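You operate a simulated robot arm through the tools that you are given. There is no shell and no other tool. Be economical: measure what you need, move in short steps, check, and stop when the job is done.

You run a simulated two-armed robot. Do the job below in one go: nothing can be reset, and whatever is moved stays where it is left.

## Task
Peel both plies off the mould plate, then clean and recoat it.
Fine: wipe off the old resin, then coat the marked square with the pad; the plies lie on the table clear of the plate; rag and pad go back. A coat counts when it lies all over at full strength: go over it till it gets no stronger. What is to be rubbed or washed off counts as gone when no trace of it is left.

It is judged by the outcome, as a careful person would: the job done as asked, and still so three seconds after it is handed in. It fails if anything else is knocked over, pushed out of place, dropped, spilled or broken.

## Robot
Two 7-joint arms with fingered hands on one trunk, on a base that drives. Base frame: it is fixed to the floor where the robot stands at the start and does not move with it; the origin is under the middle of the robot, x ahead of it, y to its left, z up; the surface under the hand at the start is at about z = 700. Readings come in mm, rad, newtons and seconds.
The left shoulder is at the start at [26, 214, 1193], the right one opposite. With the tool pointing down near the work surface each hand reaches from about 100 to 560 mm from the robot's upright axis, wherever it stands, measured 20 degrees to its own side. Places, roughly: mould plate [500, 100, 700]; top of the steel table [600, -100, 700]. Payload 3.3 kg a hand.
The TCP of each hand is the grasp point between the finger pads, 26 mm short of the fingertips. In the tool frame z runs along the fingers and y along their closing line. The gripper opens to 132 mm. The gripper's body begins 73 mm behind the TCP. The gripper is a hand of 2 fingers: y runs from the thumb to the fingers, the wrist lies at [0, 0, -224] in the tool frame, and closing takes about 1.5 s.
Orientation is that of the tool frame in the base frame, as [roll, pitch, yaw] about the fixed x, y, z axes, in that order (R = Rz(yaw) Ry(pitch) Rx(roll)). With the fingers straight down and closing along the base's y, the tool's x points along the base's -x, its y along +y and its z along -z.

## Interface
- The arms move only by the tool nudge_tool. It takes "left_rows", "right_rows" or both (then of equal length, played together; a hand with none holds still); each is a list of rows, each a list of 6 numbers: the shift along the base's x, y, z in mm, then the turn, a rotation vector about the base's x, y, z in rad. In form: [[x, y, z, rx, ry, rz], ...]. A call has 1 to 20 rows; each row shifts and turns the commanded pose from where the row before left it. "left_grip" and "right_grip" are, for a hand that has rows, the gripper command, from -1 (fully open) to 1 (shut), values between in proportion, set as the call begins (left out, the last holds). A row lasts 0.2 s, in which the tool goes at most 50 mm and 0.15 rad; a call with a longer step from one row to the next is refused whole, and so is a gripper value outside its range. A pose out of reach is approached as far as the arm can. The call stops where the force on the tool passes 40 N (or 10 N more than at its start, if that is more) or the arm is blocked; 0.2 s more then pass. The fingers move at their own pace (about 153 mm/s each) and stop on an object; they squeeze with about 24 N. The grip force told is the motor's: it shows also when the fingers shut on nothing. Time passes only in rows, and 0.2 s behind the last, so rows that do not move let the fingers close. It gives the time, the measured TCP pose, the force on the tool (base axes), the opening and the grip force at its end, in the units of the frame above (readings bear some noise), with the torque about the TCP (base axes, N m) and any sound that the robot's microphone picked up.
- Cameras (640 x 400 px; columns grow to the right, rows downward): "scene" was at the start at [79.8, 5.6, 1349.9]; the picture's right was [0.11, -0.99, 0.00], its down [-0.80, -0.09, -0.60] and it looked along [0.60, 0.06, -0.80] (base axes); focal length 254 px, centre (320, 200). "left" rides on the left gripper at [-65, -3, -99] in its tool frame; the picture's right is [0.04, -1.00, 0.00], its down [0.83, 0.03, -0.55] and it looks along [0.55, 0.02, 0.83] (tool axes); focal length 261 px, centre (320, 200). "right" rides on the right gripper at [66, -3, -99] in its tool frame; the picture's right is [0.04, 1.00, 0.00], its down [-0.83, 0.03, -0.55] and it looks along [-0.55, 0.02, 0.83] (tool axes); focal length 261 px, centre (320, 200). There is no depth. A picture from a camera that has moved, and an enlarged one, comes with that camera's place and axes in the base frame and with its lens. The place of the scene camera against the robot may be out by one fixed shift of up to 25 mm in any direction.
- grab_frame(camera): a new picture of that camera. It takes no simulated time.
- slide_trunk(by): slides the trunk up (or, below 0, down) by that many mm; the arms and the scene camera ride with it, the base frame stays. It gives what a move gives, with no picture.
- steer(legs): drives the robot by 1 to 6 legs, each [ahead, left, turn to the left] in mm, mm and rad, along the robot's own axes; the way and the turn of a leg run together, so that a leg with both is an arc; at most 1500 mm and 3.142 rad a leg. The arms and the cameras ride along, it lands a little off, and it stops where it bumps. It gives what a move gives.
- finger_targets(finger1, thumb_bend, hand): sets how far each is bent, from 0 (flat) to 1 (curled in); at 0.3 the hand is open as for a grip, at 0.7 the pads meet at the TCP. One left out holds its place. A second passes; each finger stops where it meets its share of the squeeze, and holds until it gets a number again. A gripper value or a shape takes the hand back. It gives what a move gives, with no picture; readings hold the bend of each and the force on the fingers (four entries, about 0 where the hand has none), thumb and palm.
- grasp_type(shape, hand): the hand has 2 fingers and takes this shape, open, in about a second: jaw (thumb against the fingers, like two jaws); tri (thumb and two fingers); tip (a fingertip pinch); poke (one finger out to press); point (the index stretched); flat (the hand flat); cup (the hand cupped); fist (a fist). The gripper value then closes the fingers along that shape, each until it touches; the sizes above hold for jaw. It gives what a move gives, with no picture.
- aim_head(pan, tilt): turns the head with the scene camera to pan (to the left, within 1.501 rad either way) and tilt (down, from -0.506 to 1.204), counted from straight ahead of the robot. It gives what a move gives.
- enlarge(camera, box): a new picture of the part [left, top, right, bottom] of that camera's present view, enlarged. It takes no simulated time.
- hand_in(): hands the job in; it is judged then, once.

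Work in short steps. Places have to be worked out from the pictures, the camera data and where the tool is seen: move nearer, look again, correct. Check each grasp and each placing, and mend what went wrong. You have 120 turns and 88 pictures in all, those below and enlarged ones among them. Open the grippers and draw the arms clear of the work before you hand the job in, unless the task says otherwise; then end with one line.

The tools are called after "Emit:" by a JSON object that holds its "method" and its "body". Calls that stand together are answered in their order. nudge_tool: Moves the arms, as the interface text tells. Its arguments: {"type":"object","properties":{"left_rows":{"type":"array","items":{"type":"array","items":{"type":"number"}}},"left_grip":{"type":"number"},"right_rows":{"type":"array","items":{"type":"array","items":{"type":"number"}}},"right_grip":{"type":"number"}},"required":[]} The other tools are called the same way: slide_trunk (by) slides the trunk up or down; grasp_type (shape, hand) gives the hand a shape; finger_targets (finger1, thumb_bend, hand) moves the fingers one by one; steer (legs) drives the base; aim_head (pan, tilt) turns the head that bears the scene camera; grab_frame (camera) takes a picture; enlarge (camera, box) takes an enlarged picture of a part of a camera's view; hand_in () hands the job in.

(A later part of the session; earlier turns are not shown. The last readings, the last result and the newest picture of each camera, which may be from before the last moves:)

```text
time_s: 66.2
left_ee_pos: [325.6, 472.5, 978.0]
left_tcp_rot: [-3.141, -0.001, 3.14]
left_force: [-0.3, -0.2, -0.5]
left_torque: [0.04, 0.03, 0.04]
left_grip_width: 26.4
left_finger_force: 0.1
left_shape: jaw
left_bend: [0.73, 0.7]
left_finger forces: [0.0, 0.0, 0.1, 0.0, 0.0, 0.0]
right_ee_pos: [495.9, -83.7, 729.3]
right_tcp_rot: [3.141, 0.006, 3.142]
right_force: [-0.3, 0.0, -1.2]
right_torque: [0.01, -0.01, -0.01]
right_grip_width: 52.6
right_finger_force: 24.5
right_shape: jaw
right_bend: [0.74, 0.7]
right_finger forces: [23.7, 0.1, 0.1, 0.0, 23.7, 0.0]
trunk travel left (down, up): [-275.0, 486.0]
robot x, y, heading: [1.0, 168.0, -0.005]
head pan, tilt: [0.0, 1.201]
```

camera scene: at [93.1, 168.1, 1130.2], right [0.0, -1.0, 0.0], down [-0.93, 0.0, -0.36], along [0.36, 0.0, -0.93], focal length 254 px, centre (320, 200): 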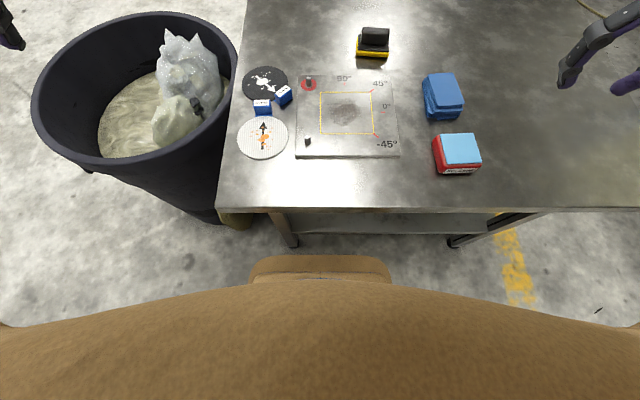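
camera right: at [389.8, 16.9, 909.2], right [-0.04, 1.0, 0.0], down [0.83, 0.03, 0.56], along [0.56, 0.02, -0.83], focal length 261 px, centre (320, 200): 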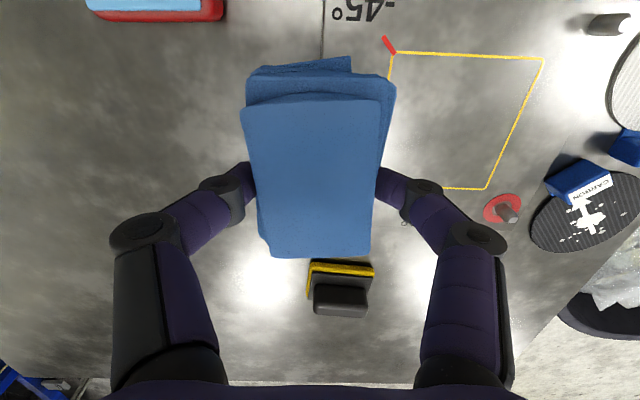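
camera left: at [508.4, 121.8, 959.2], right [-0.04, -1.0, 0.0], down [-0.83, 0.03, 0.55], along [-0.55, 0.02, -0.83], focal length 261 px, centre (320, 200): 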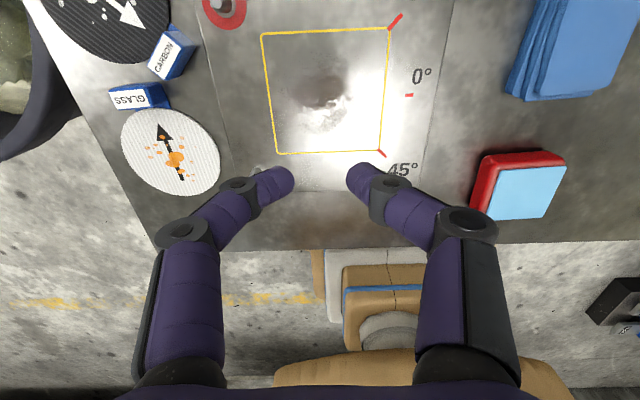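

Tips are ~3 mm above the table; 1 mm more, then release gently.

Emit:
{"method": "nudge_tool", "body": {"right_rows": [[0, 0, -1, 0, 0, 0], [0, 0, 0, 0, 0, 0]]}}

Emit:
{"method": "nudge_tool", "body": {"right_rows": [[0, 0, 0, 0, 0, 0], [0, 0, 0, 0, 0, 0], [0, 0, 0, 0, 0, 0]], "right_grip": -0.3}}

Emit:
{"method": "nudge_tool", "body": {"right_rows": [[0, 0, 20, 0, 0, 0], [0, 0, 40, 0, 0, 0], [0, 0, 40, 0, 0, 0], [0, 0, 40, 0, 0, 0]]}}

Emit:
{"method": "grab_frame", "body": {"camera": "right"}}

```text
time_s: 66.8
left_ee_pos: [324.9, 473.2, 977.9]
left_tcp_rot: [-3.141, -0.002, 3.139]
left_force: [-0.6, -1.1, 0.5]
left_torque: [-0.03, -0.01, 0.0]
left_grip_width: 26.1
left_finger_force: 0.0
left_shape: jaw
left_bend: [0.73, 0.7]
left_finger forces: [0.1, 0.0, 0.0, 0.0, 0.0, 0.0]
right_ee_pos: [495.6, -82.7, 728.3]
right_tcp_rot: [-3.141, 0.006, 3.14]
right_force: [0.7, -0.3, 1.3]
right_torque: [0.05, -0.03, -0.03]
right_grip_width: 52.3
right_finger_force: 23.9
right_shape: jaw
right_bend: [0.74, 0.7]
right_finger forces: [23.4, 0.0, 0.0, 0.0, 24.1, 0.0]
trunk travel left (down, up): [-275.0, 486.0]
robot x, y, heading: [1.1, 169.2, -0.001]
head pan, tilt: [0.0, 1.201]
```

```text
time_s: 67.6
left_ee_pos: [325.6, 471.9, 977.8]
left_tcp_rot: [-3.141, -0.002, 3.138]
left_force: [-0.2, 0.1, 0.1]
left_torque: [-0.02, 0.0, 0.01]
left_grip_width: 26.4
left_finger_force: 0.0
left_shape: jaw
left_bend: [0.73, 0.7]
left_finger forces: [0.0, 0.0, 0.1, 0.1, 0.0, 0.0]
right_ee_pos: [495.8, -81.3, 727.7]
right_tcp_rot: [-3.14, 0.005, 3.14]
right_force: [0.0, 0.3, -0.3]
right_torque: [0.02, 0.03, 0.0]
right_grip_width: 85.4
right_finger_force: 0.0
right_shape: jaw
right_bend: [0.7, 0.63]
right_finger forces: [0.0, 0.1, 0.1, 0.1, 0.1, 0.0]
trunk travel left (down, up): [-275.0, 486.0]
robot x, y, heading: [0.5, 167.5, -0.004]
head pan, tilt: [0.0, 1.201]
```

```text
time_s: 68.6
left_ee_pos: [326.3, 472.6, 977.8]
left_tcp_rot: [3.14, 0.0, 3.14]
left_force: [0.7, 1.0, 0.3]
left_torque: [0.02, 0.0, 0.03]
left_grip_width: 26.4
left_finger_force: 0.0
left_shape: jaw
left_bend: [0.73, 0.7]
left_finger forces: [0.0, 0.0, 0.1, 0.0, 0.1, 0.0]
right_ee_pos: [495.0, -80.6, 868.7]
right_tcp_rot: [-3.14, 0.006, 3.139]
right_force: [-0.1, 0.3, -0.6]
right_torque: [0.0, -0.01, 0.05]
right_grip_width: 85.6
right_finger_force: 0.1
right_shape: jaw
right_bend: [0.7, 0.63]
right_finger forces: [0.0, 0.0, 0.0, 0.0, 0.0, 0.0]
trunk travel left (down, up): [-275.0, 486.0]
robot x, y, heading: [-2.1, 173.3, 0.002]
head pan, tilt: [0.0, 1.201]
```

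```text
40 pictures are left
camera right: at [429.4, -82.5, 966.1], right [-0.04, 1.0, 0.0], down [0.83, 0.03, 0.56], along [0.56, 0.02, -0.83], focal length 261 px, centre (320, 200)
```

right: 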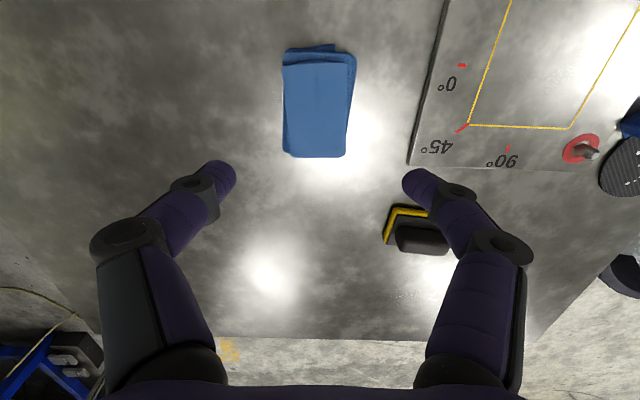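

Rag is back in place. Next the handled pad at roughly (634,47): I tilt the right hand so the fingers point forward-down by 0.45 rad and move toward it to look.

Emit:
{"method": "nudge_tool", "body": {"right_rows": [[10, 32, 0, 0, -0.15, 0], [10, 32, 0, 0, -0.15, 0], [10, 32, 0, 0, -0.15, 0], [15, 32, 0, 0, 0, 0]], "right_grip": -0.4}}

Emit:
{"method": "grab_frame", "body": {"camera": "right"}}

```text
time_s: 69.6
left_ee_pos: [325.9, 471.8, 978.1]
left_tcp_rot: [-3.14, -0.001, 3.139]
left_force: [-0.6, 0.6, 0.8]
left_torque: [0.02, 0.01, 0.02]
left_grip_width: 26.4
left_finger_force: 0.1
left_shape: jaw
left_bend: [0.73, 0.7]
left_finger forces: [0.1, 0.0, 0.0, 0.0, 0.0, 0.0]
right_ee_pos: [540.0, 46.6, 869.7]
right_tcp_rot: [-3.141, 0.456, 3.141]
right_force: [-0.5, 0.3, -0.9]
right_torque: [0.02, 0.01, 0.01]
right_grip_width: 92.2
right_finger_force: 0.1
right_shape: jaw
right_bend: [0.68, 0.57]
right_finger forces: [0.0, 0.0, 0.0, 0.0, 0.0, 0.0]
trunk travel left (down, up): [-275.0, 486.0]
robot x, y, heading: [-1.3, 168.1, -0.008]
head pan, tilt: [0.0, 1.201]
```

```text
39 pictures are left
camera right: at [437.3, 44.9, 927.8], right [-0.03, 1.0, -0.02], down [0.5, 0.03, 0.86], along [0.86, 0.02, -0.5], focal length 261 px, centre (320, 200)
```

right: 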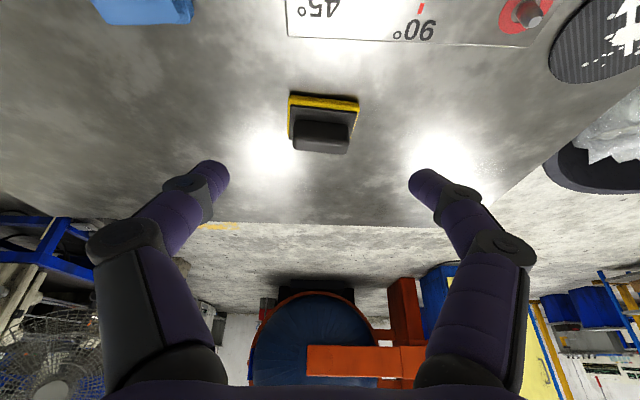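

I enlarge the pad to pin down handle geometry.

Emit:
{"method": "enlarge", "body": {"camera": "right", "box": [270, 80, 374, 165]}}

```text
4.71 times, centred on (322, 122) of right
camera zoom: at [437.3, 44.9, 927.8], right [-0.03, 1.0, -0.02], down [0.5, 0.03, 0.86], along [0.86, 0.02, -0.5], focal length 1227 px, centre (311, 565)
```

zoom: 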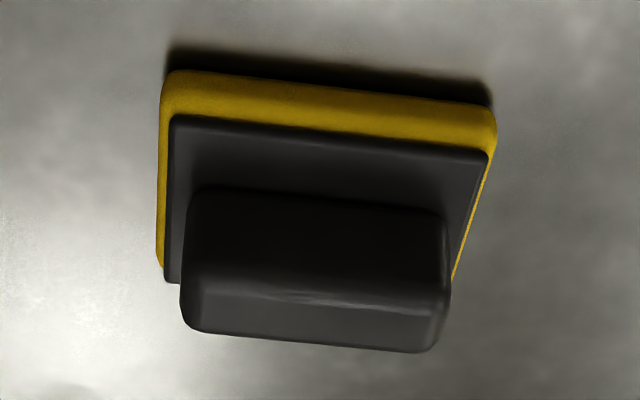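

Handle centre ≈ (645,50), z 714–743, yawed about −0.07. I approach above it with matching yaw.

Emit:
{"method": "nudge_tool", "body": {"right_rows": [[33, 1, -15, 0, 0, -0.07], [33, 1, -20, 0, 0, 0], [33, 1.5, -30, 0, 0, 0], [0, 0, -15, 0, 0, 0]]}}

Emit:
{"method": "grab_frame", "body": {"camera": "right"}}

```text
time_s: 70.6
left_ee_pos: [325.4, 471.5, 978.0]
left_tcp_rot: [-3.141, -0.001, 3.137]
left_force: [0.9, 0.0, -0.5]
left_torque: [-0.04, 0.02, -0.02]
left_grip_width: 26.1
left_finger_force: 0.0
left_shape: jaw
left_bend: [0.73, 0.7]
left_finger forces: [0.0, 0.1, 0.0, 0.0, 0.0, 0.0]
right_ee_pos: [637.0, 48.9, 786.3]
right_tcp_rot: [3.141, 0.456, 3.072]
right_force: [-1.4, -0.1, 0.2]
right_torque: [0.03, -0.01, 0.0]
right_grip_width: 92.0
right_finger_force: 0.1
right_shape: jaw
right_bend: [0.68, 0.57]
right_finger forces: [0.0, 0.0, 0.0, 0.1, 0.1, 0.2]
trunk travel left (down, up): [-275.0, 486.0]
robot x, y, heading: [0.7, 171.9, -0.004]
head pan, tilt: [0.0, 1.201]
```

```text
37 pictures are left
camera right: at [533.9, 55.0, 845.9], right [0.03, 1.0, -0.02], down [0.51, 0.0, 0.86], along [0.86, -0.04, -0.51], focal length 261 px, centre (320, 200)
```

right: 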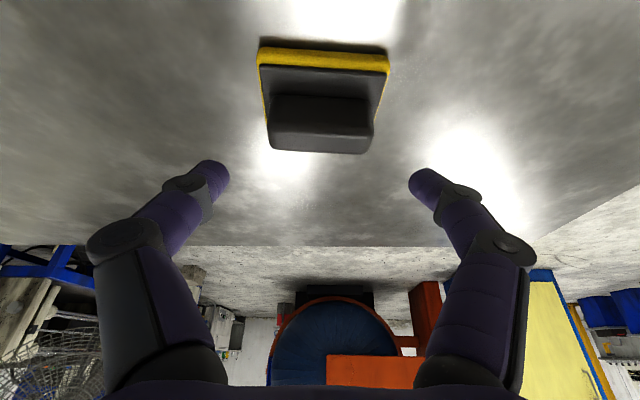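

Alignment is good. Lower to z≈746 and close.

Emit:
{"method": "nudge_tool", "body": {"right_rows": [[1, 0, -20, 0, 0, 0], [0, 0, -14, 0, 0, 0], [0, 0, -6, 0, 0, 0]]}}

Emit:
{"method": "nudge_tool", "body": {"right_rows": [[0, 0, 0, 0, 0, 0], [0, 0, 0, 0, 0, 0], [0, 0, 0, 0, 0, 0], [0, 0, 0, 0, 0, 0]], "right_grip": 1}}

Emit:
{"method": "grab_frame", "body": {"camera": "right"}}

```text
time_s: 71.4
left_ee_pos: [324.0, 472.9, 976.8]
left_tcp_rot: [-3.142, -0.001, 3.14]
left_force: [-0.5, 0.0, -1.1]
left_torque: [0.02, 0.02, 0.01]
left_grip_width: 26.2
left_finger_force: 0.0
left_shape: jaw
left_bend: [0.73, 0.7]
left_finger forces: [0.0, 0.1, 0.1, 0.0, 0.0, 0.1]
right_ee_pos: [639.4, 49.8, 747.9]
right_tcp_rot: [-3.14, 0.456, 3.072]
right_force: [-0.7, 0.9, 0.1]
right_torque: [-0.01, 0.0, -0.02]
right_grip_width: 92.1
right_finger_force: 0.1
right_shape: jaw
right_bend: [0.68, 0.57]
right_finger forces: [0.0, 0.0, 0.0, 0.0, 0.1, 0.1]
trunk travel left (down, up): [-275.0, 486.0]
robot x, y, heading: [0.6, 168.2, -0.002]
head pan, tilt: [0.0, 1.201]
```

```text
time_s: 72.4
left_ee_pos: [325.0, 473.6, 977.9]
left_tcp_rot: [-3.14, -0.002, 3.139]
left_force: [-0.2, -0.7, -0.5]
left_torque: [0.02, 0.02, 0.01]
left_grip_width: 26.4
left_finger_force: 0.1
left_shape: jaw
left_bend: [0.73, 0.7]
left_finger forces: [0.1, 0.0, 0.1, 0.0, 0.0, 0.0]
right_ee_pos: [639.6, 49.7, 747.1]
right_tcp_rot: [3.141, 0.456, 3.069]
right_force: [0.1, 0.7, -0.3]
right_torque: [0.0, 0.0, -0.03]
right_grip_width: 53.1
right_finger_force: 23.9
right_shape: jaw
right_bend: [0.73, 0.7]
right_finger forces: [21.9, 0.0, 0.0, 0.0, 21.7, 0.0]
trunk travel left (down, up): [-275.0, 486.0]
robot x, y, heading: [0.8, 169.1, 0.002]
head pan, tilt: [0.0, 1.201]
```

```text
36 pictures are left
camera right: at [536.3, 55.3, 806.3], right [0.03, 1.0, -0.02], down [0.51, 0.0, 0.86], along [0.86, -0.04, -0.51], focal length 261 px, centre (320, 200)
```

right: 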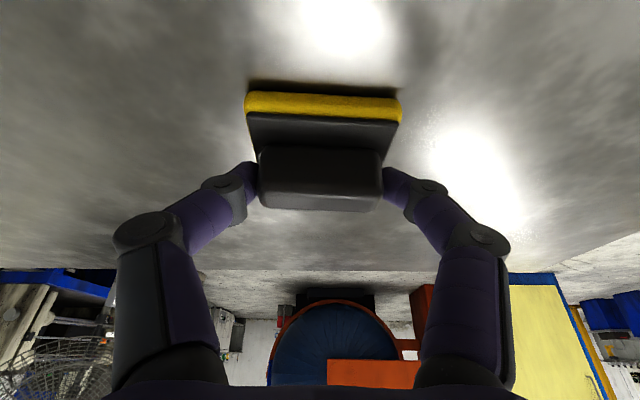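

Pad gripped firmly (53 mm). I lift and carry it back to a spot from which the wrist camera can see the RELEASE block.

Emit:
{"method": "nudge_tool", "body": {"right_rows": [[0, 0, 20, 0, 0, 0], [0, 0, 40, 0, 0, 0], [0, 0, 40, 0, 0, 0], [-42, -4, 0, 0, 0, 0], [-42, -4, 0, 0, 0, 0], [-42, -4, 0, 0, 0, 0], [-42, -4, 0, 0, 0, 0], [-42, -4, 0, 0, 0, 0], [-42, -4, 0, 0, 0, 0], [-42, -4, 0, 0, 0, 0], [-42, -4, 0, 0, 0, 0]]}}

Emit:
{"method": "grab_frame", "body": {"camera": "right"}}

Emit:
{"method": "grab_frame", "body": {"camera": "scene"}}

```text
time_s: 74.8
left_ee_pos: [322.9, 474.3, 978.9]
left_tcp_rot: [-3.14, 0.001, 3.141]
left_force: [-0.3, -0.6, -0.5]
left_torque: [-0.02, 0.0, -0.02]
left_grip_width: 26.4
left_finger_force: 0.1
left_shape: jaw
left_bend: [0.73, 0.7]
left_finger forces: [0.0, 0.1, 0.0, 0.0, 0.1, 0.1]
right_ee_pos: [316.3, 19.5, 861.9]
right_tcp_rot: [3.14, 0.458, 3.071]
right_force: [-0.7, -0.3, -1.3]
right_torque: [-0.02, -0.04, -0.01]
right_grip_width: 52.6
right_finger_force: 24.2
right_shape: jaw
right_bend: [0.73, 0.7]
right_finger forces: [21.8, 0.0, 0.0, 0.1, 21.8, 0.0]
right hand out of reach, approached as far as the arm can: row 11
trunk travel left (down, up): [-275.0, 486.0]
robot x, y, heading: [-0.1, 170.3, -0.003]
head pan, tilt: [0.0, 1.201]
```

```text
35 pictures are left
camera right: at [213.8, 26.0, 920.4], right [0.04, 1.0, -0.02], down [0.5, 0.0, 0.86], along [0.86, -0.04, -0.5], focal length 261 px, centre (320, 200)
```

right: 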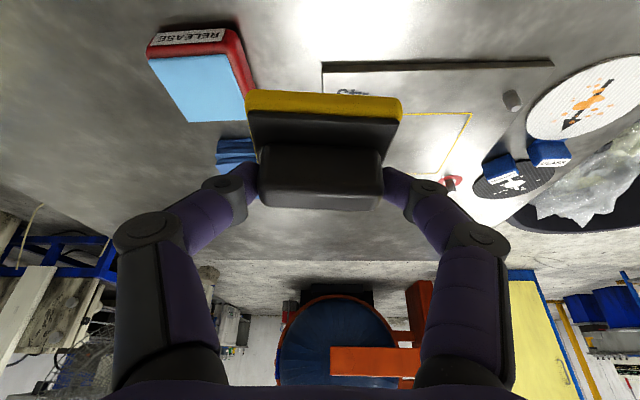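

```text
34 pictures are left
camera scene: at [91.1, 168.1, 1130.5], right [0.0, -1.0, 0.0], down [-0.93, 0.0, -0.36], along [0.36, 0.0, -0.93], focal length 254 px, centre (320, 200)
```

scene: 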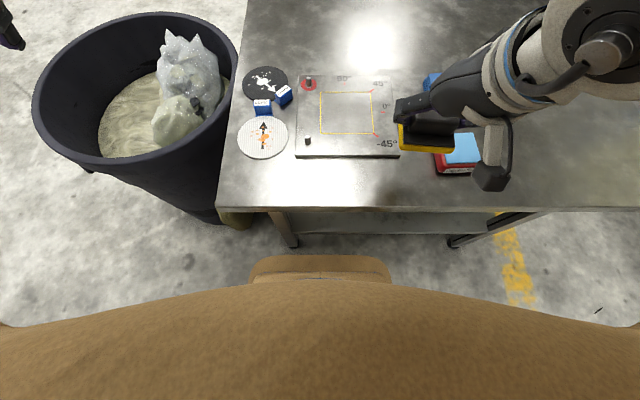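

RELEASE block top ≈ x 326–390, y≈−82, z≈728. I bring the pad above it and lower gently.

Emit:
{"method": "nudge_tool", "body": {"right_rows": [[12, -34, 0, 0, 0, 0], [12, -34, -10, 0, 0, 0], [12, -33, -20, 0, 0, 0], [0, 0, -30, 0, 0, 0], [0, 0, -16, 0, 0, 0]]}}

Emit:
{"method": "grab_frame", "body": {"camera": "right"}}

```text
time_s: 76.0
left_ee_pos: [324.2, 472.9, 978.2]
left_tcp_rot: [-3.141, -0.003, 3.137]
left_force: [0.4, 0.1, -0.7]
left_torque: [0.02, 0.01, -0.02]
left_grip_width: 26.0
left_finger_force: 0.2
left_shape: jaw
left_bend: [0.73, 0.7]
left_finger forces: [0.0, 0.0, 0.0, 0.0, 0.0, 0.0]
right_ee_pos: [364.1, -55.4, 804.1]
right_tcp_rot: [3.142, 0.455, 3.069]
right_force: [0.8, 0.7, -0.6]
right_torque: [-0.02, -0.03, 0.0]
right_grip_width: 52.4
right_finger_force: 24.1
right_shape: jaw
right_bend: [0.73, 0.7]
right_finger forces: [21.8, 0.1, 0.0, 0.0, 21.8, 0.1]
right hand out of reach, approached as far as the arm can: row 1, 2, 3, 5
trunk travel left (down, up): [-275.0, 486.0]
robot x, y, heading: [3.6, 168.1, 0.001]
head pan, tilt: [0.0, 1.201]
```

```text
33 pictures are left
camera right: at [261.6, -49.1, 863.7], right [0.03, 1.0, -0.02], down [0.51, 0.0, 0.86], along [0.86, -0.04, -0.51], focal length 261 px, centre (320, 200)
```

right: 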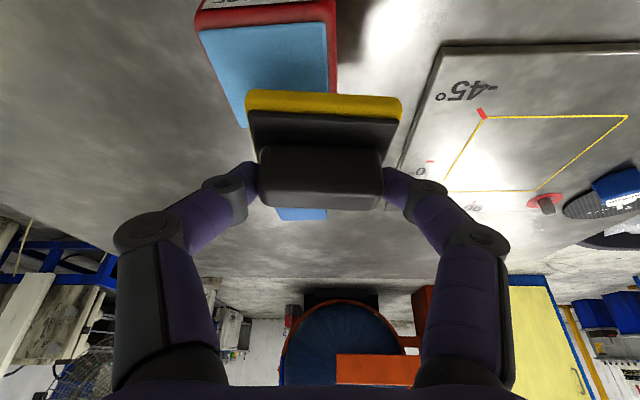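

The tilted wrist is too close to the body here. I raise the hand a bit and back the base off by 90 mm.

Emit:
{"method": "nudge_tool", "body": {"right_rows": [[0, 0, 20, 0, 0, 0], [0, 0, 20, 0, 0, 0]]}}

Emit:
{"method": "steer", "body": {"legs": [[-90, 0, 0]]}}

```text
time_s: 76.6
left_ee_pos: [325.6, 472.9, 978.1]
left_tcp_rot: [3.141, -0.002, 3.141]
left_force: [-0.4, 0.1, 0.7]
left_torque: [0.02, 0.03, -0.03]
left_grip_width: 26.3
left_finger_force: 0.0
left_shape: jaw
left_bend: [0.73, 0.7]
left_finger forces: [0.0, 0.0, 0.1, 0.0, 0.0, 0.0]
right_ee_pos: [363.2, -54.6, 845.0]
right_tcp_rot: [3.141, 0.455, 3.069]
right_force: [-0.1, -0.3, -0.9]
right_torque: [-0.04, 0.02, 0.01]
right_grip_width: 52.5
right_finger_force: 23.5
right_shape: jaw
right_bend: [0.73, 0.7]
right_finger forces: [21.8, 0.1, 0.0, 0.0, 21.8, 0.0]
trunk travel left (down, up): [-275.0, 486.0]
robot x, y, heading: [0.9, 167.7, -0.001]
head pan, tilt: [0.0, 1.201]
```

```text
time_s: 77.7
left_ee_pos: [232.5, 473.2, 977.6]
left_tcp_rot: [3.141, 0.001, -3.14]
left_force: [0.4, 0.6, 0.0]
left_torque: [0.02, -0.01, -0.03]
left_grip_width: 26.4
left_finger_force: 0.1
left_shape: jaw
left_bend: [0.73, 0.7]
left_finger forces: [0.0, 0.1, 0.0, 0.0, 0.0, 0.1]
right_ee_pos: [271.2, -53.5, 845.4]
right_tcp_rot: [-3.142, 0.456, 3.072]
right_force: [0.6, 1.1, -0.3]
right_torque: [0.01, -0.01, -0.04]
right_grip_width: 52.5
right_finger_force: 23.7
right_shape: jaw
right_bend: [0.73, 0.7]
right_finger forces: [21.8, 0.1, 0.0, 0.0, 21.8, 0.0]
trunk travel left (down, up): [-275.0, 486.0]
robot x, y, heading: [-91.3, 172.8, 0.0]
head pan, tilt: [0.0, 1.201]
```

Now at base x≈−91. I take a picture from here (block fully ahead), then move over it.

Emit:
{"method": "grab_frame", "body": {"camera": "right"}}

Emit:
{"method": "nudge_tool", "body": {"right_rows": [[27, -10, -10, 0, 0, 0], [27, -10, -10, 0, 0, 0], [27, -8, -10, 0, 0, 0], [0, 0, -10, 0, 0, 0]]}}

Emit:
{"method": "grab_frame", "body": {"camera": "right"}}

Emit:
{"method": "grab_frame", "body": {"camera": "scene"}}

```text
32 pictures are left
camera right: at [168.7, -47.9, 904.2], right [0.03, 1.0, -0.02], down [0.51, 0.0, 0.86], along [0.86, -0.04, -0.5], focal length 261 px, centre (320, 200)
```

right: 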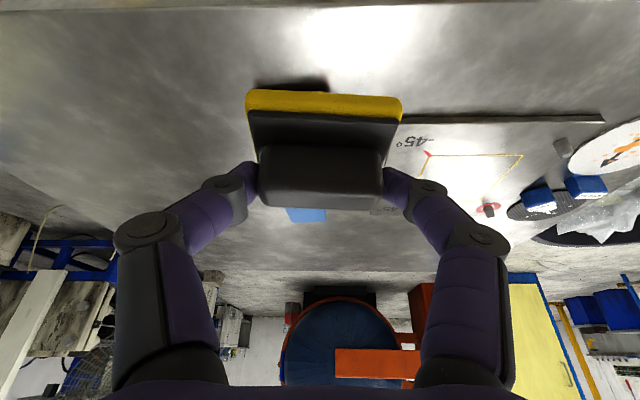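

```text
time_s: 78.7
left_ee_pos: [233.3, 474.3, 976.8]
left_tcp_rot: [3.141, -0.002, -3.139]
left_force: [0.4, 0.1, 0.7]
left_torque: [-0.01, 0.02, 0.04]
left_grip_width: 26.4
left_finger_force: 0.1
left_shape: jaw
left_bend: [0.73, 0.7]
left_finger forces: [0.0, 0.1, 0.0, 0.0, 0.0, 0.0]
right_ee_pos: [353.3, -83.2, 805.7]
right_tcp_rot: [-3.14, 0.455, 3.075]
right_force: [-0.7, -0.6, -1.6]
right_torque: [0.0, 0.01, 0.04]
right_grip_width: 52.6
right_finger_force: 24.2
right_shape: jaw
right_bend: [0.73, 0.7]
right_finger forces: [21.7, 0.0, 0.0, 0.1, 21.8, 0.1]
trunk travel left (down, up): [-275.0, 486.0]
robot x, y, heading: [-93.1, 170.4, -0.0]
head pan, tilt: [0.0, 1.201]
```

```text
31 pictures are left
camera right: at [250.4, -77.1, 863.9], right [0.03, 1.0, -0.02], down [0.51, 0.0, 0.86], along [0.86, -0.04, -0.51], focal length 261 px, centre (320, 200)
```

right: 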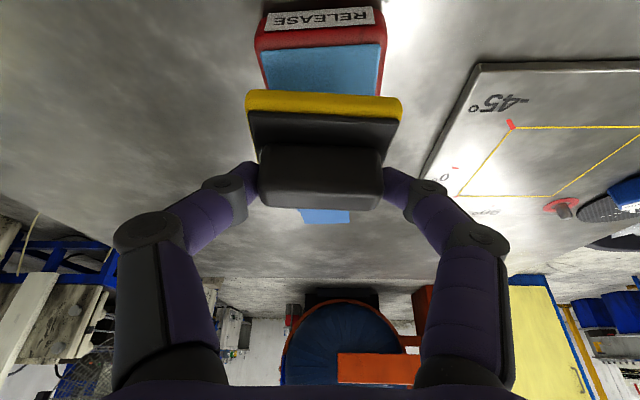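

```text
30 pictures are left
camera scene: at [2.0, 167.5, 1130.2], right [0.0, -1.0, 0.0], down [-0.93, 0.0, -0.36], along [0.36, 0.0, -0.93], focal length 254 px, centre (320, 200)
```

scene: 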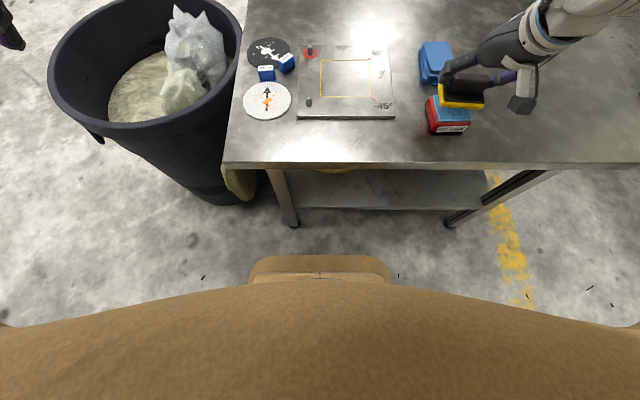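

Well aligned. I lower onto the release surface.

Emit:
{"method": "nudge_tool", "body": {"right_rows": [[0, 1, -12, 0, 0, 0], [0, 0, -10, 0, 0, 0], [0, 0, -4, 0, 0, 0], [0, 0, -3, 0, 0, 0]]}}

```text
time_s: 79.7
left_ee_pos: [231.9, 473.5, 978.8]
left_tcp_rot: [-3.139, -0.001, -3.142]
left_force: [0.5, -0.1, -0.4]
left_torque: [0.0, 0.02, 0.02]
left_grip_width: 26.3
left_finger_force: 0.0
left_shape: jaw
left_bend: [0.73, 0.7]
left_finger forces: [0.0, 0.0, 0.0, 0.0, 0.0, 0.0]
right_ee_pos: [355.3, -79.4, 778.6]
right_tcp_rot: [3.14, 0.465, 3.073]
right_force: [-1.2, -2.4, 25.4]
right_torque: [-0.18, -0.2, 0.0]
right_grip_width: 53.0
right_finger_force: 23.9
right_shape: jaw
right_bend: [0.74, 0.71]
right_finger forces: [25.2, 0.0, 0.0, 0.0, 27.1, 0.0]
trunk travel left (down, up): [-275.0, 486.0]
robot x, y, heading: [-91.4, 169.2, 0.002]
head pan, tilt: [0.0, 1.201]
```

Pressed with 25 N. I ease off, hold a moment, and lift to check the pad.

Emit:
{"method": "nudge_tool", "body": {"right_rows": [[0, 0, 1.5, 0, 0, 0], [0, 0, 0, 0, 0, 0], [0, 0, 0, 0, 0, 0], [0, 0, 10, 0, 0, 0], [0, 0, 30, 0, 0, 0], [0, 0, 30, 0, 0, 0]]}}

Emit:
{"method": "enlarge", "body": {"camera": "right", "box": [220, 20, 420, 230]}}

```text
time_s: 81.1
left_ee_pos: [233.6, 473.9, 978.8]
left_tcp_rot: [-3.141, -0.001, -3.138]
left_force: [-0.4, -1.4, 0.3]
left_torque: [0.0, 0.04, 0.01]
left_grip_width: 26.4
left_finger_force: 0.1
left_shape: jaw
left_bend: [0.73, 0.7]
left_finger forces: [0.0, 0.0, 0.0, 0.1, 0.0, 0.0]
right_ee_pos: [351.0, -81.3, 846.9]
right_tcp_rot: [-3.141, 0.454, 3.073]
right_force: [-0.1, 0.0, -0.6]
right_torque: [0.06, 0.0, -0.01]
right_grip_width: 53.0
right_finger_force: 24.1
right_shape: jaw
right_bend: [0.74, 0.7]
right_finger forces: [24.1, 0.0, 0.1, 0.1, 24.2, 0.0]
trunk travel left (down, up): [-275.0, 486.0]
robot x, y, heading: [-88.5, 171.4, 0.003]
head pan, tilt: [0.0, 1.201]
```

```text
1.90 times, centred on (320, 125) of right
camera zoom: at [248.3, -75.9, 905.5], right [0.03, 1.0, -0.02], down [0.51, 0.0, 0.86], along [0.86, -0.04, -0.51], focal length 496 px, centre (320, 343)
```

zoom: 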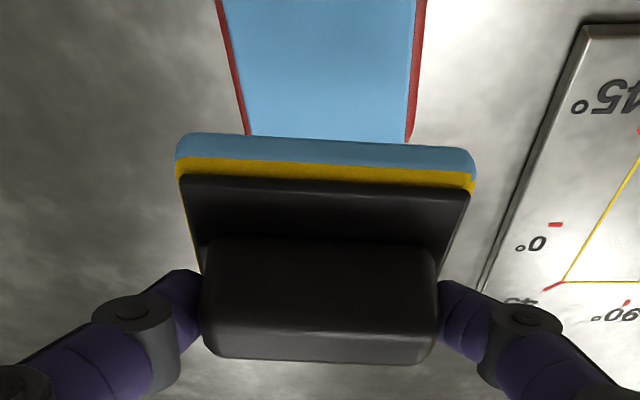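

Confirmed: the pad's face is now blue and wet. I carry it over the square's lower corner region and set yaw square.

Emit:
{"method": "nudge_tool", "body": {"right_rows": [[15, 40, 0, 0, 0, 0.07], [15, 40, 0, 0, 0, 0], [15, 40, 0, 0, 0, 0], [15, 40, -10, 0, 0, 0], [15, 26, -20, 0, 0, 0], [0, 0, -30, 0, 0, 0], [0, 0, -15, 0, 0, 0]]}}

Emit:
{"method": "grab_frame", "body": {"camera": "right"}}

```text
time_s: 82.7
left_ee_pos: [233.2, 473.0, 977.2]
left_tcp_rot: [-3.14, -0.002, -3.141]
left_force: [-0.6, 0.8, -0.1]
left_torque: [0.0, 0.0, 0.03]
left_grip_width: 26.2
left_finger_force: 0.1
left_shape: jaw
left_bend: [0.73, 0.7]
left_finger forces: [0.1, 0.0, 0.0, 0.1, 0.0, 0.0]
right_ee_pos: [429.0, 105.0, 774.2]
right_tcp_rot: [-3.138, 0.455, -3.138]
right_force: [-0.5, 0.3, -0.6]
right_torque: [-0.02, 0.01, 0.03]
right_grip_width: 53.2
right_finger_force: 23.7
right_shape: jaw
right_bend: [0.74, 0.7]
right_finger forces: [24.2, 0.1, 0.1, 0.0, 24.2, 0.0]
trunk travel left (down, up): [-275.0, 486.0]
robot x, y, heading: [-96.0, 172.1, 0.002]
head pan, tilt: [0.0, 1.201]
```

```text
28 pictures are left
camera right: at [326.0, 101.9, 833.7], right [-0.04, 1.0, -0.02], down [0.5, 0.04, 0.86], along [0.86, 0.02, -0.51], focal length 261 px, centre (320, 200)
```

right: 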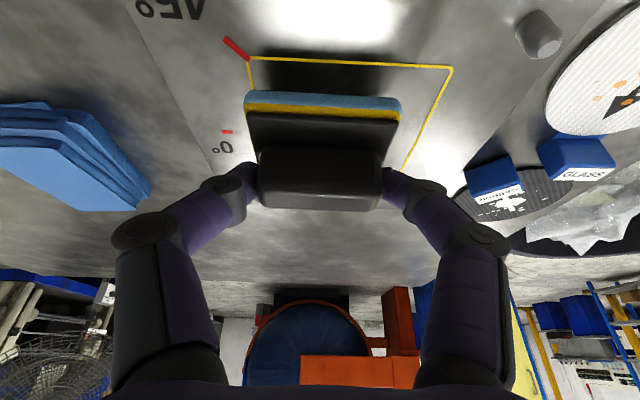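

Positioned over the near-right corner of the square. Lower to contact.

Emit:
{"method": "nudge_tool", "body": {"right_rows": [[-2, 0, -8, 0, 0, 0], [0, 0, -4, 0, 0, 0], [0, 0, -2, 0, 0, 0]]}}

```text
time_s: 83.5
left_ee_pos: [233.1, 473.8, 977.7]
left_tcp_rot: [-3.141, -0.002, -3.139]
left_force: [-0.2, 0.5, -0.2]
left_torque: [0.01, 0.01, -0.04]
left_grip_width: 26.2
left_finger_force: 0.2
left_shape: jaw
left_bend: [0.73, 0.7]
left_finger forces: [0.1, 0.1, 0.0, 0.0, 0.1, 0.0]
right_ee_pos: [425.5, 105.5, 759.6]
right_tcp_rot: [-3.141, 0.455, -3.139]
right_force: [0.3, 0.0, -0.4]
right_torque: [-0.02, 0.0, 0.03]
right_grip_width: 53.0
right_finger_force: 23.8
right_shape: jaw
right_bend: [0.74, 0.7]
right_finger forces: [24.3, 0.0, 0.0, 0.0, 24.3, 0.0]
trunk travel left (down, up): [-275.0, 486.0]
robot x, y, heading: [-89.3, 171.3, 0.002]
head pan, tilt: [0.0, 1.201]
```

Emit:
{"method": "nudge_tool", "body": {"right_rows": [[0, 0, -2, 0, 0, 0], [0, 0, -1, 0, 0, 0]]}}

```text
time_s: 84.1
left_ee_pos: [232.8, 473.6, 978.2]
left_tcp_rot: [-3.141, -0.001, -3.14]
left_force: [-0.5, -0.1, -0.1]
left_torque: [0.02, 0.0, 0.01]
left_grip_width: 26.6
left_finger_force: 0.0
left_shape: jaw
left_bend: [0.73, 0.7]
left_finger forces: [0.1, 0.0, 0.0, 0.0, 0.0, 0.0]
right_ee_pos: [425.1, 106.5, 756.8]
right_tcp_rot: [-3.141, 0.457, -3.14]
right_force: [-0.1, -1.3, 7.2]
right_torque: [-0.08, -0.09, -0.03]
right_grip_width: 53.2
right_finger_force: 24.0
right_shape: jaw
right_bend: [0.74, 0.7]
right_finger forces: [24.2, 0.0, 0.0, 0.1, 25.1, 0.1]
trunk travel left (down, up): [-275.0, 486.0]
robot x, y, heading: [-86.8, 169.0, 0.004]
head pan, tilt: [0.0, 1.201]
```

Contact at 7 N. I coat with overlapping strokes along y, stepping in x.

Emit:
{"method": "nudge_tool", "body": {"right_rows": [[0, 14, 0, 0, 0, 0], [0, 13, 0, 0, 0, 0], [15, 0, 0, 0, 0, 0], [0, -15, 0, 0, 0, 0], [0, -15, 0, 0, 0, 0], [15, 0, 0, 0, 0, 0], [0, 15, 0, 0, 0, 0], [0, 15, 0, 0, 0, 0], [16, 0, 0, 0, 0, 0], [0, -15, 0, 0, 0, 0], [0, -15, 0, 0, 0, 0], [0, 15, 0, 0, 0, 0], [0, 15, 0, 0, 0, 0], [-16, 0, 0, 0, 0, 0], [0, -15, 0, 0, 0, 0], [0, -15, 0, 0, 0, 0], [-15, 0, 0, 0, 0, 0], [0, 15, 0, 0, 0, 0], [0, 15, 0, 0, 0, 0], [-15, 0, 0, 0, 0, 0]]}}

Emit:
{"method": "enlarge", "body": {"camera": "scene", "box": [285, 30, 410, 125]}}

```text
time_s: 88.3
left_ee_pos: [231.4, 473.7, 978.3]
left_tcp_rot: [3.141, 0.001, 3.141]
left_force: [-0.3, 0.6, -0.4]
left_torque: [-0.01, -0.01, -0.02]
left_grip_width: 26.3
left_finger_force: 0.1
left_shape: jaw
left_bend: [0.73, 0.7]
left_finger forces: [0.0, 0.1, 0.1, 0.0, 0.0, 0.0]
right_ee_pos: [426.4, 133.6, 756.2]
right_tcp_rot: [-3.14, 0.456, -3.14]
right_force: [3.1, 1.1, 13.4]
right_torque: [-0.06, -0.13, 0.0]
right_grip_width: 53.7
right_finger_force: 23.3
right_shape: jaw
right_bend: [0.74, 0.71]
right_finger forces: [24.5, 0.0, 0.0, 0.0, 24.1, 0.1]
trunk travel left (down, up): [-275.0, 486.0]
robot x, y, heading: [-90.9, 171.8, -0.0]
head pan, tilt: [0.0, 1.201]
```

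```text
4.21 times, centred on (348, 78) of scene
camera zoom: at [1.2, 167.8, 1130.4], right [0.0, -1.0, 0.0], down [-0.93, 0.0, -0.36], along [0.36, 0.0, -0.93], focal length 1068 px, centre (204, 716)
```

zoom: 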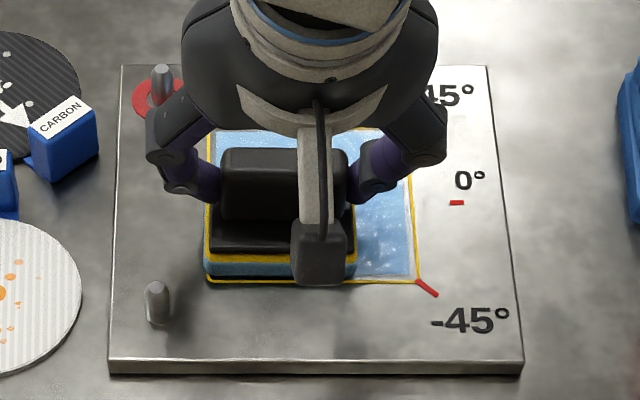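

A blue film is forming. Second pass with slightly wider extent to reach the lines.

Emit:
{"method": "nudge_tool", "body": {"right_rows": [[-3, 2, 0, 0, 0, 0], [0, -17, 0, 0, 0, 0], [0, -17, 0, 0, 0, 0], [12, 0, 0, 0, 0, 0], [0, 17, 0, 0, 0, 0], [0, 17, 0, 0, 0, 0], [13, 0, 0, 0, 0, 0], [0, -17, 0, 0, 0, 0], [0, -17, 0, 0, 0, 0], [13, 0, 0, 0, 0, 0], [0, 17, 0, 0, 0, 0], [0, 17, 0, 0, 0, 0], [12, 0, 0, 0, 0, 0], [0, -17, 0, 0, 0, 0], [0, -17, 0, 0, 0, 0]]}}

Emit:
{"method": "nudge_tool", "body": {"right_rows": [[0, 0, 20, 0, 0, 0], [0, -30, 30, 0, 0, 0], [0, -45, 10, 0, 0, 0], [0, -45, 0, 0, 0, 0], [0, -45, 0, 0, 0, 0]]}}

Emit:
{"method": "enlarge", "body": {"camera": "scene", "box": [305, 45, 390, 110]}}

Emit:
{"method": "enlarge", "body": {"camera": "right", "box": [220, 0, 640, 260]}}

```text
time_s: 91.5
left_ee_pos: [232.3, 474.3, 977.4]
left_tcp_rot: [3.141, 0.001, -3.14]
left_force: [0.3, -0.2, 0.1]
left_torque: [-0.01, -0.02, 0.03]
left_grip_width: 26.4
left_finger_force: 0.0
left_shape: jaw
left_bend: [0.73, 0.7]
left_finger forces: [0.0, 0.0, 0.1, 0.1, 0.1, 0.0]
right_ee_pos: [471.7, 100.7, 755.1]
right_tcp_rot: [3.141, 0.456, -3.139]
right_force: [-0.3, 2.8, 9.3]
right_torque: [0.04, -0.06, 0.02]
right_grip_width: 53.6
right_finger_force: 24.1
right_shape: jaw
right_bend: [0.74, 0.71]
right_finger forces: [25.6, 0.1, 0.1, 0.0, 22.9, 0.1]
trunk travel left (down, up): [-275.0, 486.0]
robot x, y, heading: [-91.7, 175.1, 0.001]
head pan, tilt: [0.0, 1.201]
```

```text
time_s: 92.7
left_ee_pos: [232.6, 472.5, 977.5]
left_tcp_rot: [-3.142, -0.001, -3.139]
left_force: [0.6, -0.5, -0.4]
left_torque: [-0.02, 0.01, 0.0]
left_grip_width: 26.3
left_finger_force: 0.0
left_shape: jaw
left_bend: [0.73, 0.7]
left_finger forces: [0.1, 0.1, 0.1, 0.0, 0.0, 0.0]
right_ee_pos: [468.4, -65.6, 819.2]
right_tcp_rot: [3.141, 0.456, -3.141]
right_force: [0.5, -0.1, -0.5]
right_torque: [-0.01, -0.02, -0.02]
right_grip_width: 53.4
right_finger_force: 23.9
right_shape: jaw
right_bend: [0.74, 0.71]
right_finger forces: [23.3, 0.1, 0.0, 0.0, 23.3, 0.1]
trunk travel left (down, up): [-275.0, 486.0]
robot x, y, heading: [-91.4, 167.0, 0.003]
head pan, tilt: [0.0, 1.201]
```

```text
6.15 times, centred on (348, 78) of scene
camera zoom: at [1.9, 167.2, 1130.2], right [0.0, -1.0, 0.0], down [-0.93, 0.0, -0.36], along [0.36, 0.0, -0.93], focal length 1562 px, centre (151, 954)
```

zoom: 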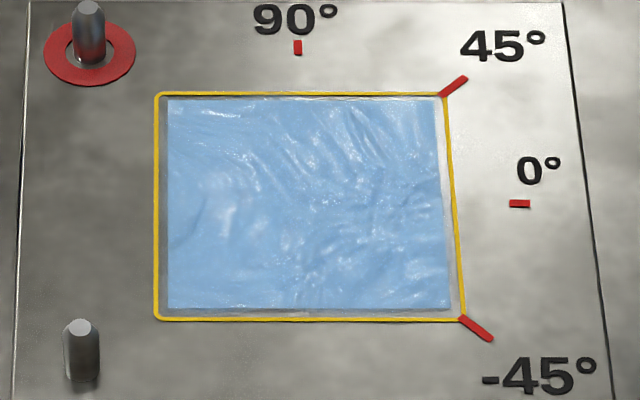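

```text
1.52 times, centred on (430, 130) of right
camera zoom: at [365.2, -67.9, 878.2], right [-0.04, 1.0, -0.02], down [0.5, 0.04, 0.86], along [0.86, 0.03, -0.51], focal length 397 px, centre (152, 307)
```

zoom: 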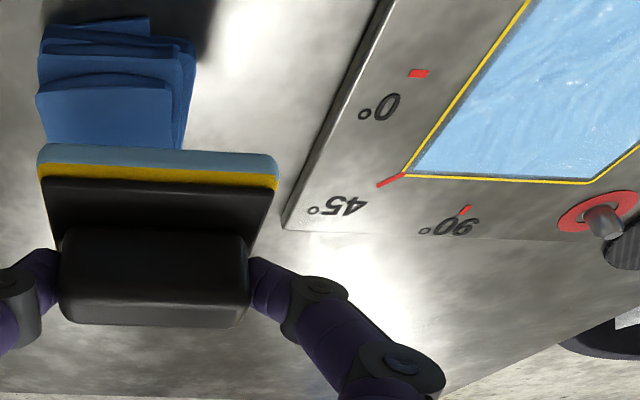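

The coat fills the square edge to edge. To be sure it's at full strength, I do another complete pass and compare.

Emit:
{"method": "nudge_tool", "body": {"right_rows": [[0, 45, 0, 0, 0, 0], [0, 45, 0, 0, 0, 0], [0, 45, -10, 0, 0, 0], [0, 31, -30, 0, 0, 0], [0, 0, -19, 0, 0, 0], [0, 0, -3, 0, 0, 0], [0, 0, -2, 0, 0, 0]]}}

```text
time_s: 94.3
left_ee_pos: [231.7, 473.2, 978.4]
left_tcp_rot: [-3.141, 0.0, -3.14]
left_force: [-0.7, 1.2, 0.1]
left_torque: [-0.01, 0.0, -0.01]
left_grip_width: 26.2
left_finger_force: 0.1
left_shape: jaw
left_bend: [0.73, 0.7]
left_finger forces: [0.0, 0.1, 0.0, 0.0, 0.0, 0.0]
right_ee_pos: [473.4, 103.2, 754.6]
right_tcp_rot: [3.14, 0.462, -3.139]
right_force: [1.7, 1.3, 14.7]
right_torque: [0.01, -0.14, 0.01]
right_grip_width: 53.2
right_finger_force: 23.9
right_shape: jaw
right_bend: [0.74, 0.71]
right_finger forces: [24.4, 0.1, 0.0, 0.1, 23.6, 0.0]
trunk travel left (down, up): [-275.0, 486.0]
robot x, y, heading: [-87.3, 169.2, 0.001]
head pan, tilt: [0.0, 1.201]
```

Emit:
{"method": "nudge_tool", "body": {"right_rows": [[0, 15, 0, 0, 0, 0], [0, 17, 0, 0, 0, 0], [-12, 0, 0, 0, 0, 0], [0, -17, 0, 0, 0, 0], [0, -17, 0, 0, 0, 0], [-13, 0, 0, 0, 0, 0], [0, 17, 0, 0, 0, 0], [0, 17, 0, 0, 0, 0], [-13, 0, 0, 0, 0, 0], [0, -17, 0, 0, 0, 0], [0, -17, 0, 0, 0, 0], [-12, 0, 0, 0, 0, 0], [0, 17, 0, 0, 0, 0], [0, 17, 0, 0, 0, 0]]}}

Emit:
{"method": "nudge_tool", "body": {"right_rows": [[17, 0, 0, 0, 0, 0], [17, 0, 0, 0, 0, 0], [14, 0, 0, 0, 0, 0], [0, -17, 0, 0, 0, 0], [-16, 0, 0, 0, 0, 0], [-16, 0, 0, 0, 0, 0], [-16, 0, 0, 0, 0, 0], [0, -16, 0, 0, 0, 0], [16, 0, 0, 0, 0, 0], [16, 0, 0, 0, 0, 0], [16, 0, 0, 0, 0, 0], [0, 0, 20, 0, 0, 0], [0, -30, 30, 0, 0, 0], [0, -45, 10, 0, 0, 0], [0, -45, 0, 0, 0, 0], [0, -45, 0, 0, 0, 0]]}}

Emit:
{"method": "enlarge", "body": {"camera": "scene", "box": [305, 45, 390, 110]}}

```text
time_s: 97.3
left_ee_pos: [230.2, 473.4, 979.5]
left_tcp_rot: [-3.141, 0.001, 3.14]
left_force: [0.6, 0.5, -0.3]
left_torque: [0.0, 0.01, 0.0]
left_grip_width: 26.3
left_finger_force: 0.2
left_shape: jaw
left_bend: [0.73, 0.7]
left_finger forces: [0.0, 0.0, 0.0, 0.1, 0.0, 0.1]
right_ee_pos: [420.5, 132.5, 751.1]
right_tcp_rot: [-3.139, 0.463, -3.141]
right_force: [0.4, -12.9, 34.4]
right_torque: [-0.77, -0.27, -0.14]
right_grip_width: 56.0
right_finger_force: 24.2
right_shape: jaw
right_bend: [0.76, 0.71]
right_finger forces: [21.1, 0.1, 0.0, 0.0, 33.6, 0.1]
trunk travel left (down, up): [-275.0, 486.0]
robot x, y, heading: [-89.2, 167.9, 0.004]
head pan, tilt: [0.0, 1.201]
```

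```text
time_s: 100.7
left_ee_pos: [233.0, 474.0, 978.1]
left_tcp_rot: [3.141, -0.001, -3.14]
left_force: [-0.7, 0.6, 0.2]
left_torque: [0.01, 0.0, 0.02]
left_grip_width: 26.2
left_finger_force: 0.0
left_shape: jaw
left_bend: [0.73, 0.7]
left_finger forces: [0.1, 0.1, 0.1, 0.1, 0.0, 0.0]
right_ee_pos: [467.5, -66.4, 809.2]
right_tcp_rot: [-3.141, 0.454, -3.139]
right_force: [-0.3, -0.5, -1.5]
right_torque: [-0.04, -0.01, 0.02]
right_grip_width: 53.5
right_finger_force: 24.5
right_shape: jaw
right_bend: [0.74, 0.7]
right_finger forces: [23.2, 0.1, 0.0, 0.1, 23.1, 0.0]
trunk travel left (down, up): [-275.0, 486.0]
robot x, y, heading: [-94.2, 172.9, -0.001]
head pan, tilt: [0.0, 1.201]
```

```text
6.15 times, centred on (348, 78) of scene
camera zoom: at [1.9, 167.2, 1130.2], right [0.0, -1.0, 0.0], down [-0.93, 0.0, -0.36], along [0.36, 0.0, -0.93], focal length 1562 px, centre (151, 954)
```

zoom: 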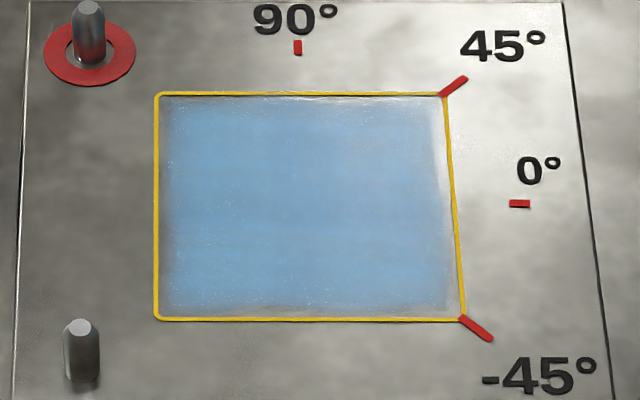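

The interior is now smooth and denser, but the edges fade. I reload the pad on the RELEASE block, then work the edges.

Emit:
{"method": "nudge_tool", "body": {"right_rows": [[-38, -5, 0, 0, 0, -0.035], [-38, -5, 0, 0, 0, -0.035], [-38, -5, 0, 0, 0, 0], [0, 0, -15, 0, 0, 0], [0, 0, -10, 0, 0, 0], [0, 0, -5, 0, 0, 0]]}}

```text
time_s: 102.1
left_ee_pos: [233.4, 474.2, 978.8]
left_tcp_rot: [3.141, -0.001, -3.141]
left_force: [0.3, -0.1, 0.3]
left_torque: [-0.01, 0.0, 0.02]
left_grip_width: 26.4
left_finger_force: 0.1
left_shape: jaw
left_bend: [0.73, 0.7]
left_finger forces: [0.0, 0.1, 0.0, 0.0, 0.0, 0.0]
right_ee_pos: [356.9, -78.7, 782.2]
right_tcp_rot: [3.141, 0.455, 3.074]
right_force: [0.1, 0.2, -0.7]
right_torque: [0.0, 0.03, -0.01]
right_grip_width: 53.3
right_finger_force: 23.8
right_shape: jaw
right_bend: [0.74, 0.7]
right_finger forces: [23.0, 0.0, 0.1, 0.0, 23.0, 0.1]
trunk travel left (down, up): [-275.0, 486.0]
robot x, y, heading: [-88.3, 167.1, 0.006]
head pan, tilt: [0.0, 1.201]
```

Emit:
{"method": "nudge_tool", "body": {"right_rows": [[-2, -2, -3, 0, 0, 0], [0, 0, -2, 0, 0, 0], [0, 0, -2, 0, 0, 0]]}}

```text
time_s: 102.9
left_ee_pos: [231.7, 474.2, 977.9]
left_tcp_rot: [-3.141, 0.0, -3.141]
left_force: [-0.8, -0.1, -0.2]
left_torque: [0.03, 0.01, 0.02]
left_grip_width: 26.2
left_finger_force: 0.1
left_shape: jaw
left_bend: [0.73, 0.7]
left_finger forces: [0.0, 0.1, 0.0, 0.0, 0.0, 0.1]
right_ee_pos: [354.9, -80.7, 776.2]
right_tcp_rot: [-3.14, 0.46, 3.073]
right_force: [-1.7, -2.0, 17.0]
right_torque: [0.08, -0.09, 0.0]
right_grip_width: 53.5
right_finger_force: 24.3
right_shape: jaw
right_bend: [0.75, 0.71]
right_finger forces: [23.7, 0.0, 0.1, 0.0, 26.4, 0.1]
trunk travel left (down, up): [-275.0, 486.0]
robot x, y, heading: [-93.6, 170.7, -0.001]
head pan, tilt: [0.0, 1.201]
```

Reloaded (17 N). I lift and return to the plate's near-right corner with squared yaw.

Emit:
{"method": "nudge_tool", "body": {"right_rows": [[0, 0, 20, 0, 0, 0], [0, 0, 25, 0, 0, 0], [14, 40, 0, 0, 0, 0.035], [14, 40, 0, 0, 0, 0.035], [14, 40, 0, 0, 0, 0], [14, 40, 0, 0, 0, 0], [13, 21, -15, 0, 0, 0], [0, 0, -30, 0, 0, 0], [0, 0, -13, 0, 0, 0], [0, 0, -4, 0, 0, 0]]}}

```text
time_s: 105.1
left_ee_pos: [233.4, 474.7, 976.8]
left_tcp_rot: [3.14, 0.0, -3.14]
left_force: [-0.8, 0.0, -0.5]
left_torque: [0.0, -0.02, 0.01]
left_grip_width: 26.2
left_finger_force: 0.0
left_shape: jaw
left_bend: [0.73, 0.7]
left_finger forces: [0.0, 0.1, 0.1, 0.1, 0.0, 0.0]
right_ee_pos: [424.9, 99.0, 758.0]
right_tcp_rot: [3.141, 0.456, -3.139]
right_force: [0.5, -0.2, -1.4]
right_torque: [-0.01, 0.03, 0.01]
right_grip_width: 53.4
right_finger_force: 23.7
right_shape: jaw
right_bend: [0.74, 0.7]
right_finger forces: [22.9, 0.1, 0.1, 0.0, 23.0, 0.0]
trunk travel left (down, up): [-275.0, 486.0]
robot x, y, heading: [-90.8, 169.5, -0.001]
head pan, tilt: [0.0, 1.201]
```

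Emit:
{"method": "nudge_tool", "body": {"right_rows": [[-3, 0, -3, 0, 0, 0], [0, 0, -1, 0, 0, 0]]}}

```text
time_s: 105.7
left_ee_pos: [233.2, 472.8, 977.9]
left_tcp_rot: [-3.141, -0.002, -3.14]
left_force: [-0.4, -0.6, 0.8]
left_torque: [0.01, 0.03, 0.0]
left_grip_width: 26.5
left_finger_force: 0.0
left_shape: jaw
left_bend: [0.73, 0.7]
left_finger forces: [0.0, 0.1, 0.1, 0.0, 0.0, 0.0]
right_ee_pos: [420.8, 100.1, 753.8]
right_tcp_rot: [-3.141, 0.454, -3.139]
right_force: [0.2, 0.9, 0.1]
right_torque: [0.06, -0.01, 0.01]
right_grip_width: 53.4
right_finger_force: 24.0
right_shape: jaw
right_bend: [0.74, 0.7]
right_finger forces: [22.9, 0.0, 0.0, 0.1, 23.2, 0.0]
trunk travel left (down, up): [-275.0, 486.0]
robot x, y, heading: [-87.9, 170.0, 0.004]
head pan, tilt: [0.0, 1.201]
```

Emit:
{"method": "nudge_tool", "body": {"right_rows": [[0, 0, -1.5, 0, 0, 0], [0, 18, 0, 0, 0, 0], [0, 18, 0, 0, 0, 0], [17, 0, 0, 0, 0, 0], [17, 0, 0, 0, 0, 0], [18, 0, 0, 0, 0, 0], [0, -18, 0, 0, 0, 0], [0, -18, 0, 0, 0, 0], [-17, 0, 0, 0, 0, 0], [-17, 0, 0, 0, 0, 0], [-18, 0, 0, 0, 0, 0]]}}

```text
time_s: 108.1
left_ee_pos: [232.5, 473.4, 978.1]
left_tcp_rot: [3.141, -0.001, -3.14]
left_force: [-0.2, 0.4, -0.1]
left_torque: [0.02, -0.01, 0.01]
left_grip_width: 26.5
left_finger_force: 0.0
left_shape: jaw
left_bend: [0.73, 0.7]
left_finger forces: [0.0, 0.0, 0.1, 0.0, 0.1, 0.0]
right_ee_pos: [421.6, 100.3, 752.5]
right_tcp_rot: [-3.141, 0.457, -3.141]
right_force: [3.1, -0.3, 15.2]
right_torque: [0.12, -0.17, -0.06]
right_grip_width: 53.3
right_finger_force: 23.9
right_shape: jaw
right_bend: [0.75, 0.7]
right_finger forces: [23.9, 0.1, 0.1, 0.0, 23.7, 0.0]
trunk travel left (down, up): [-275.0, 486.0]
robot x, y, heading: [-90.0, 168.1, 0.002]
head pan, tilt: [0.0, 1.201]
```

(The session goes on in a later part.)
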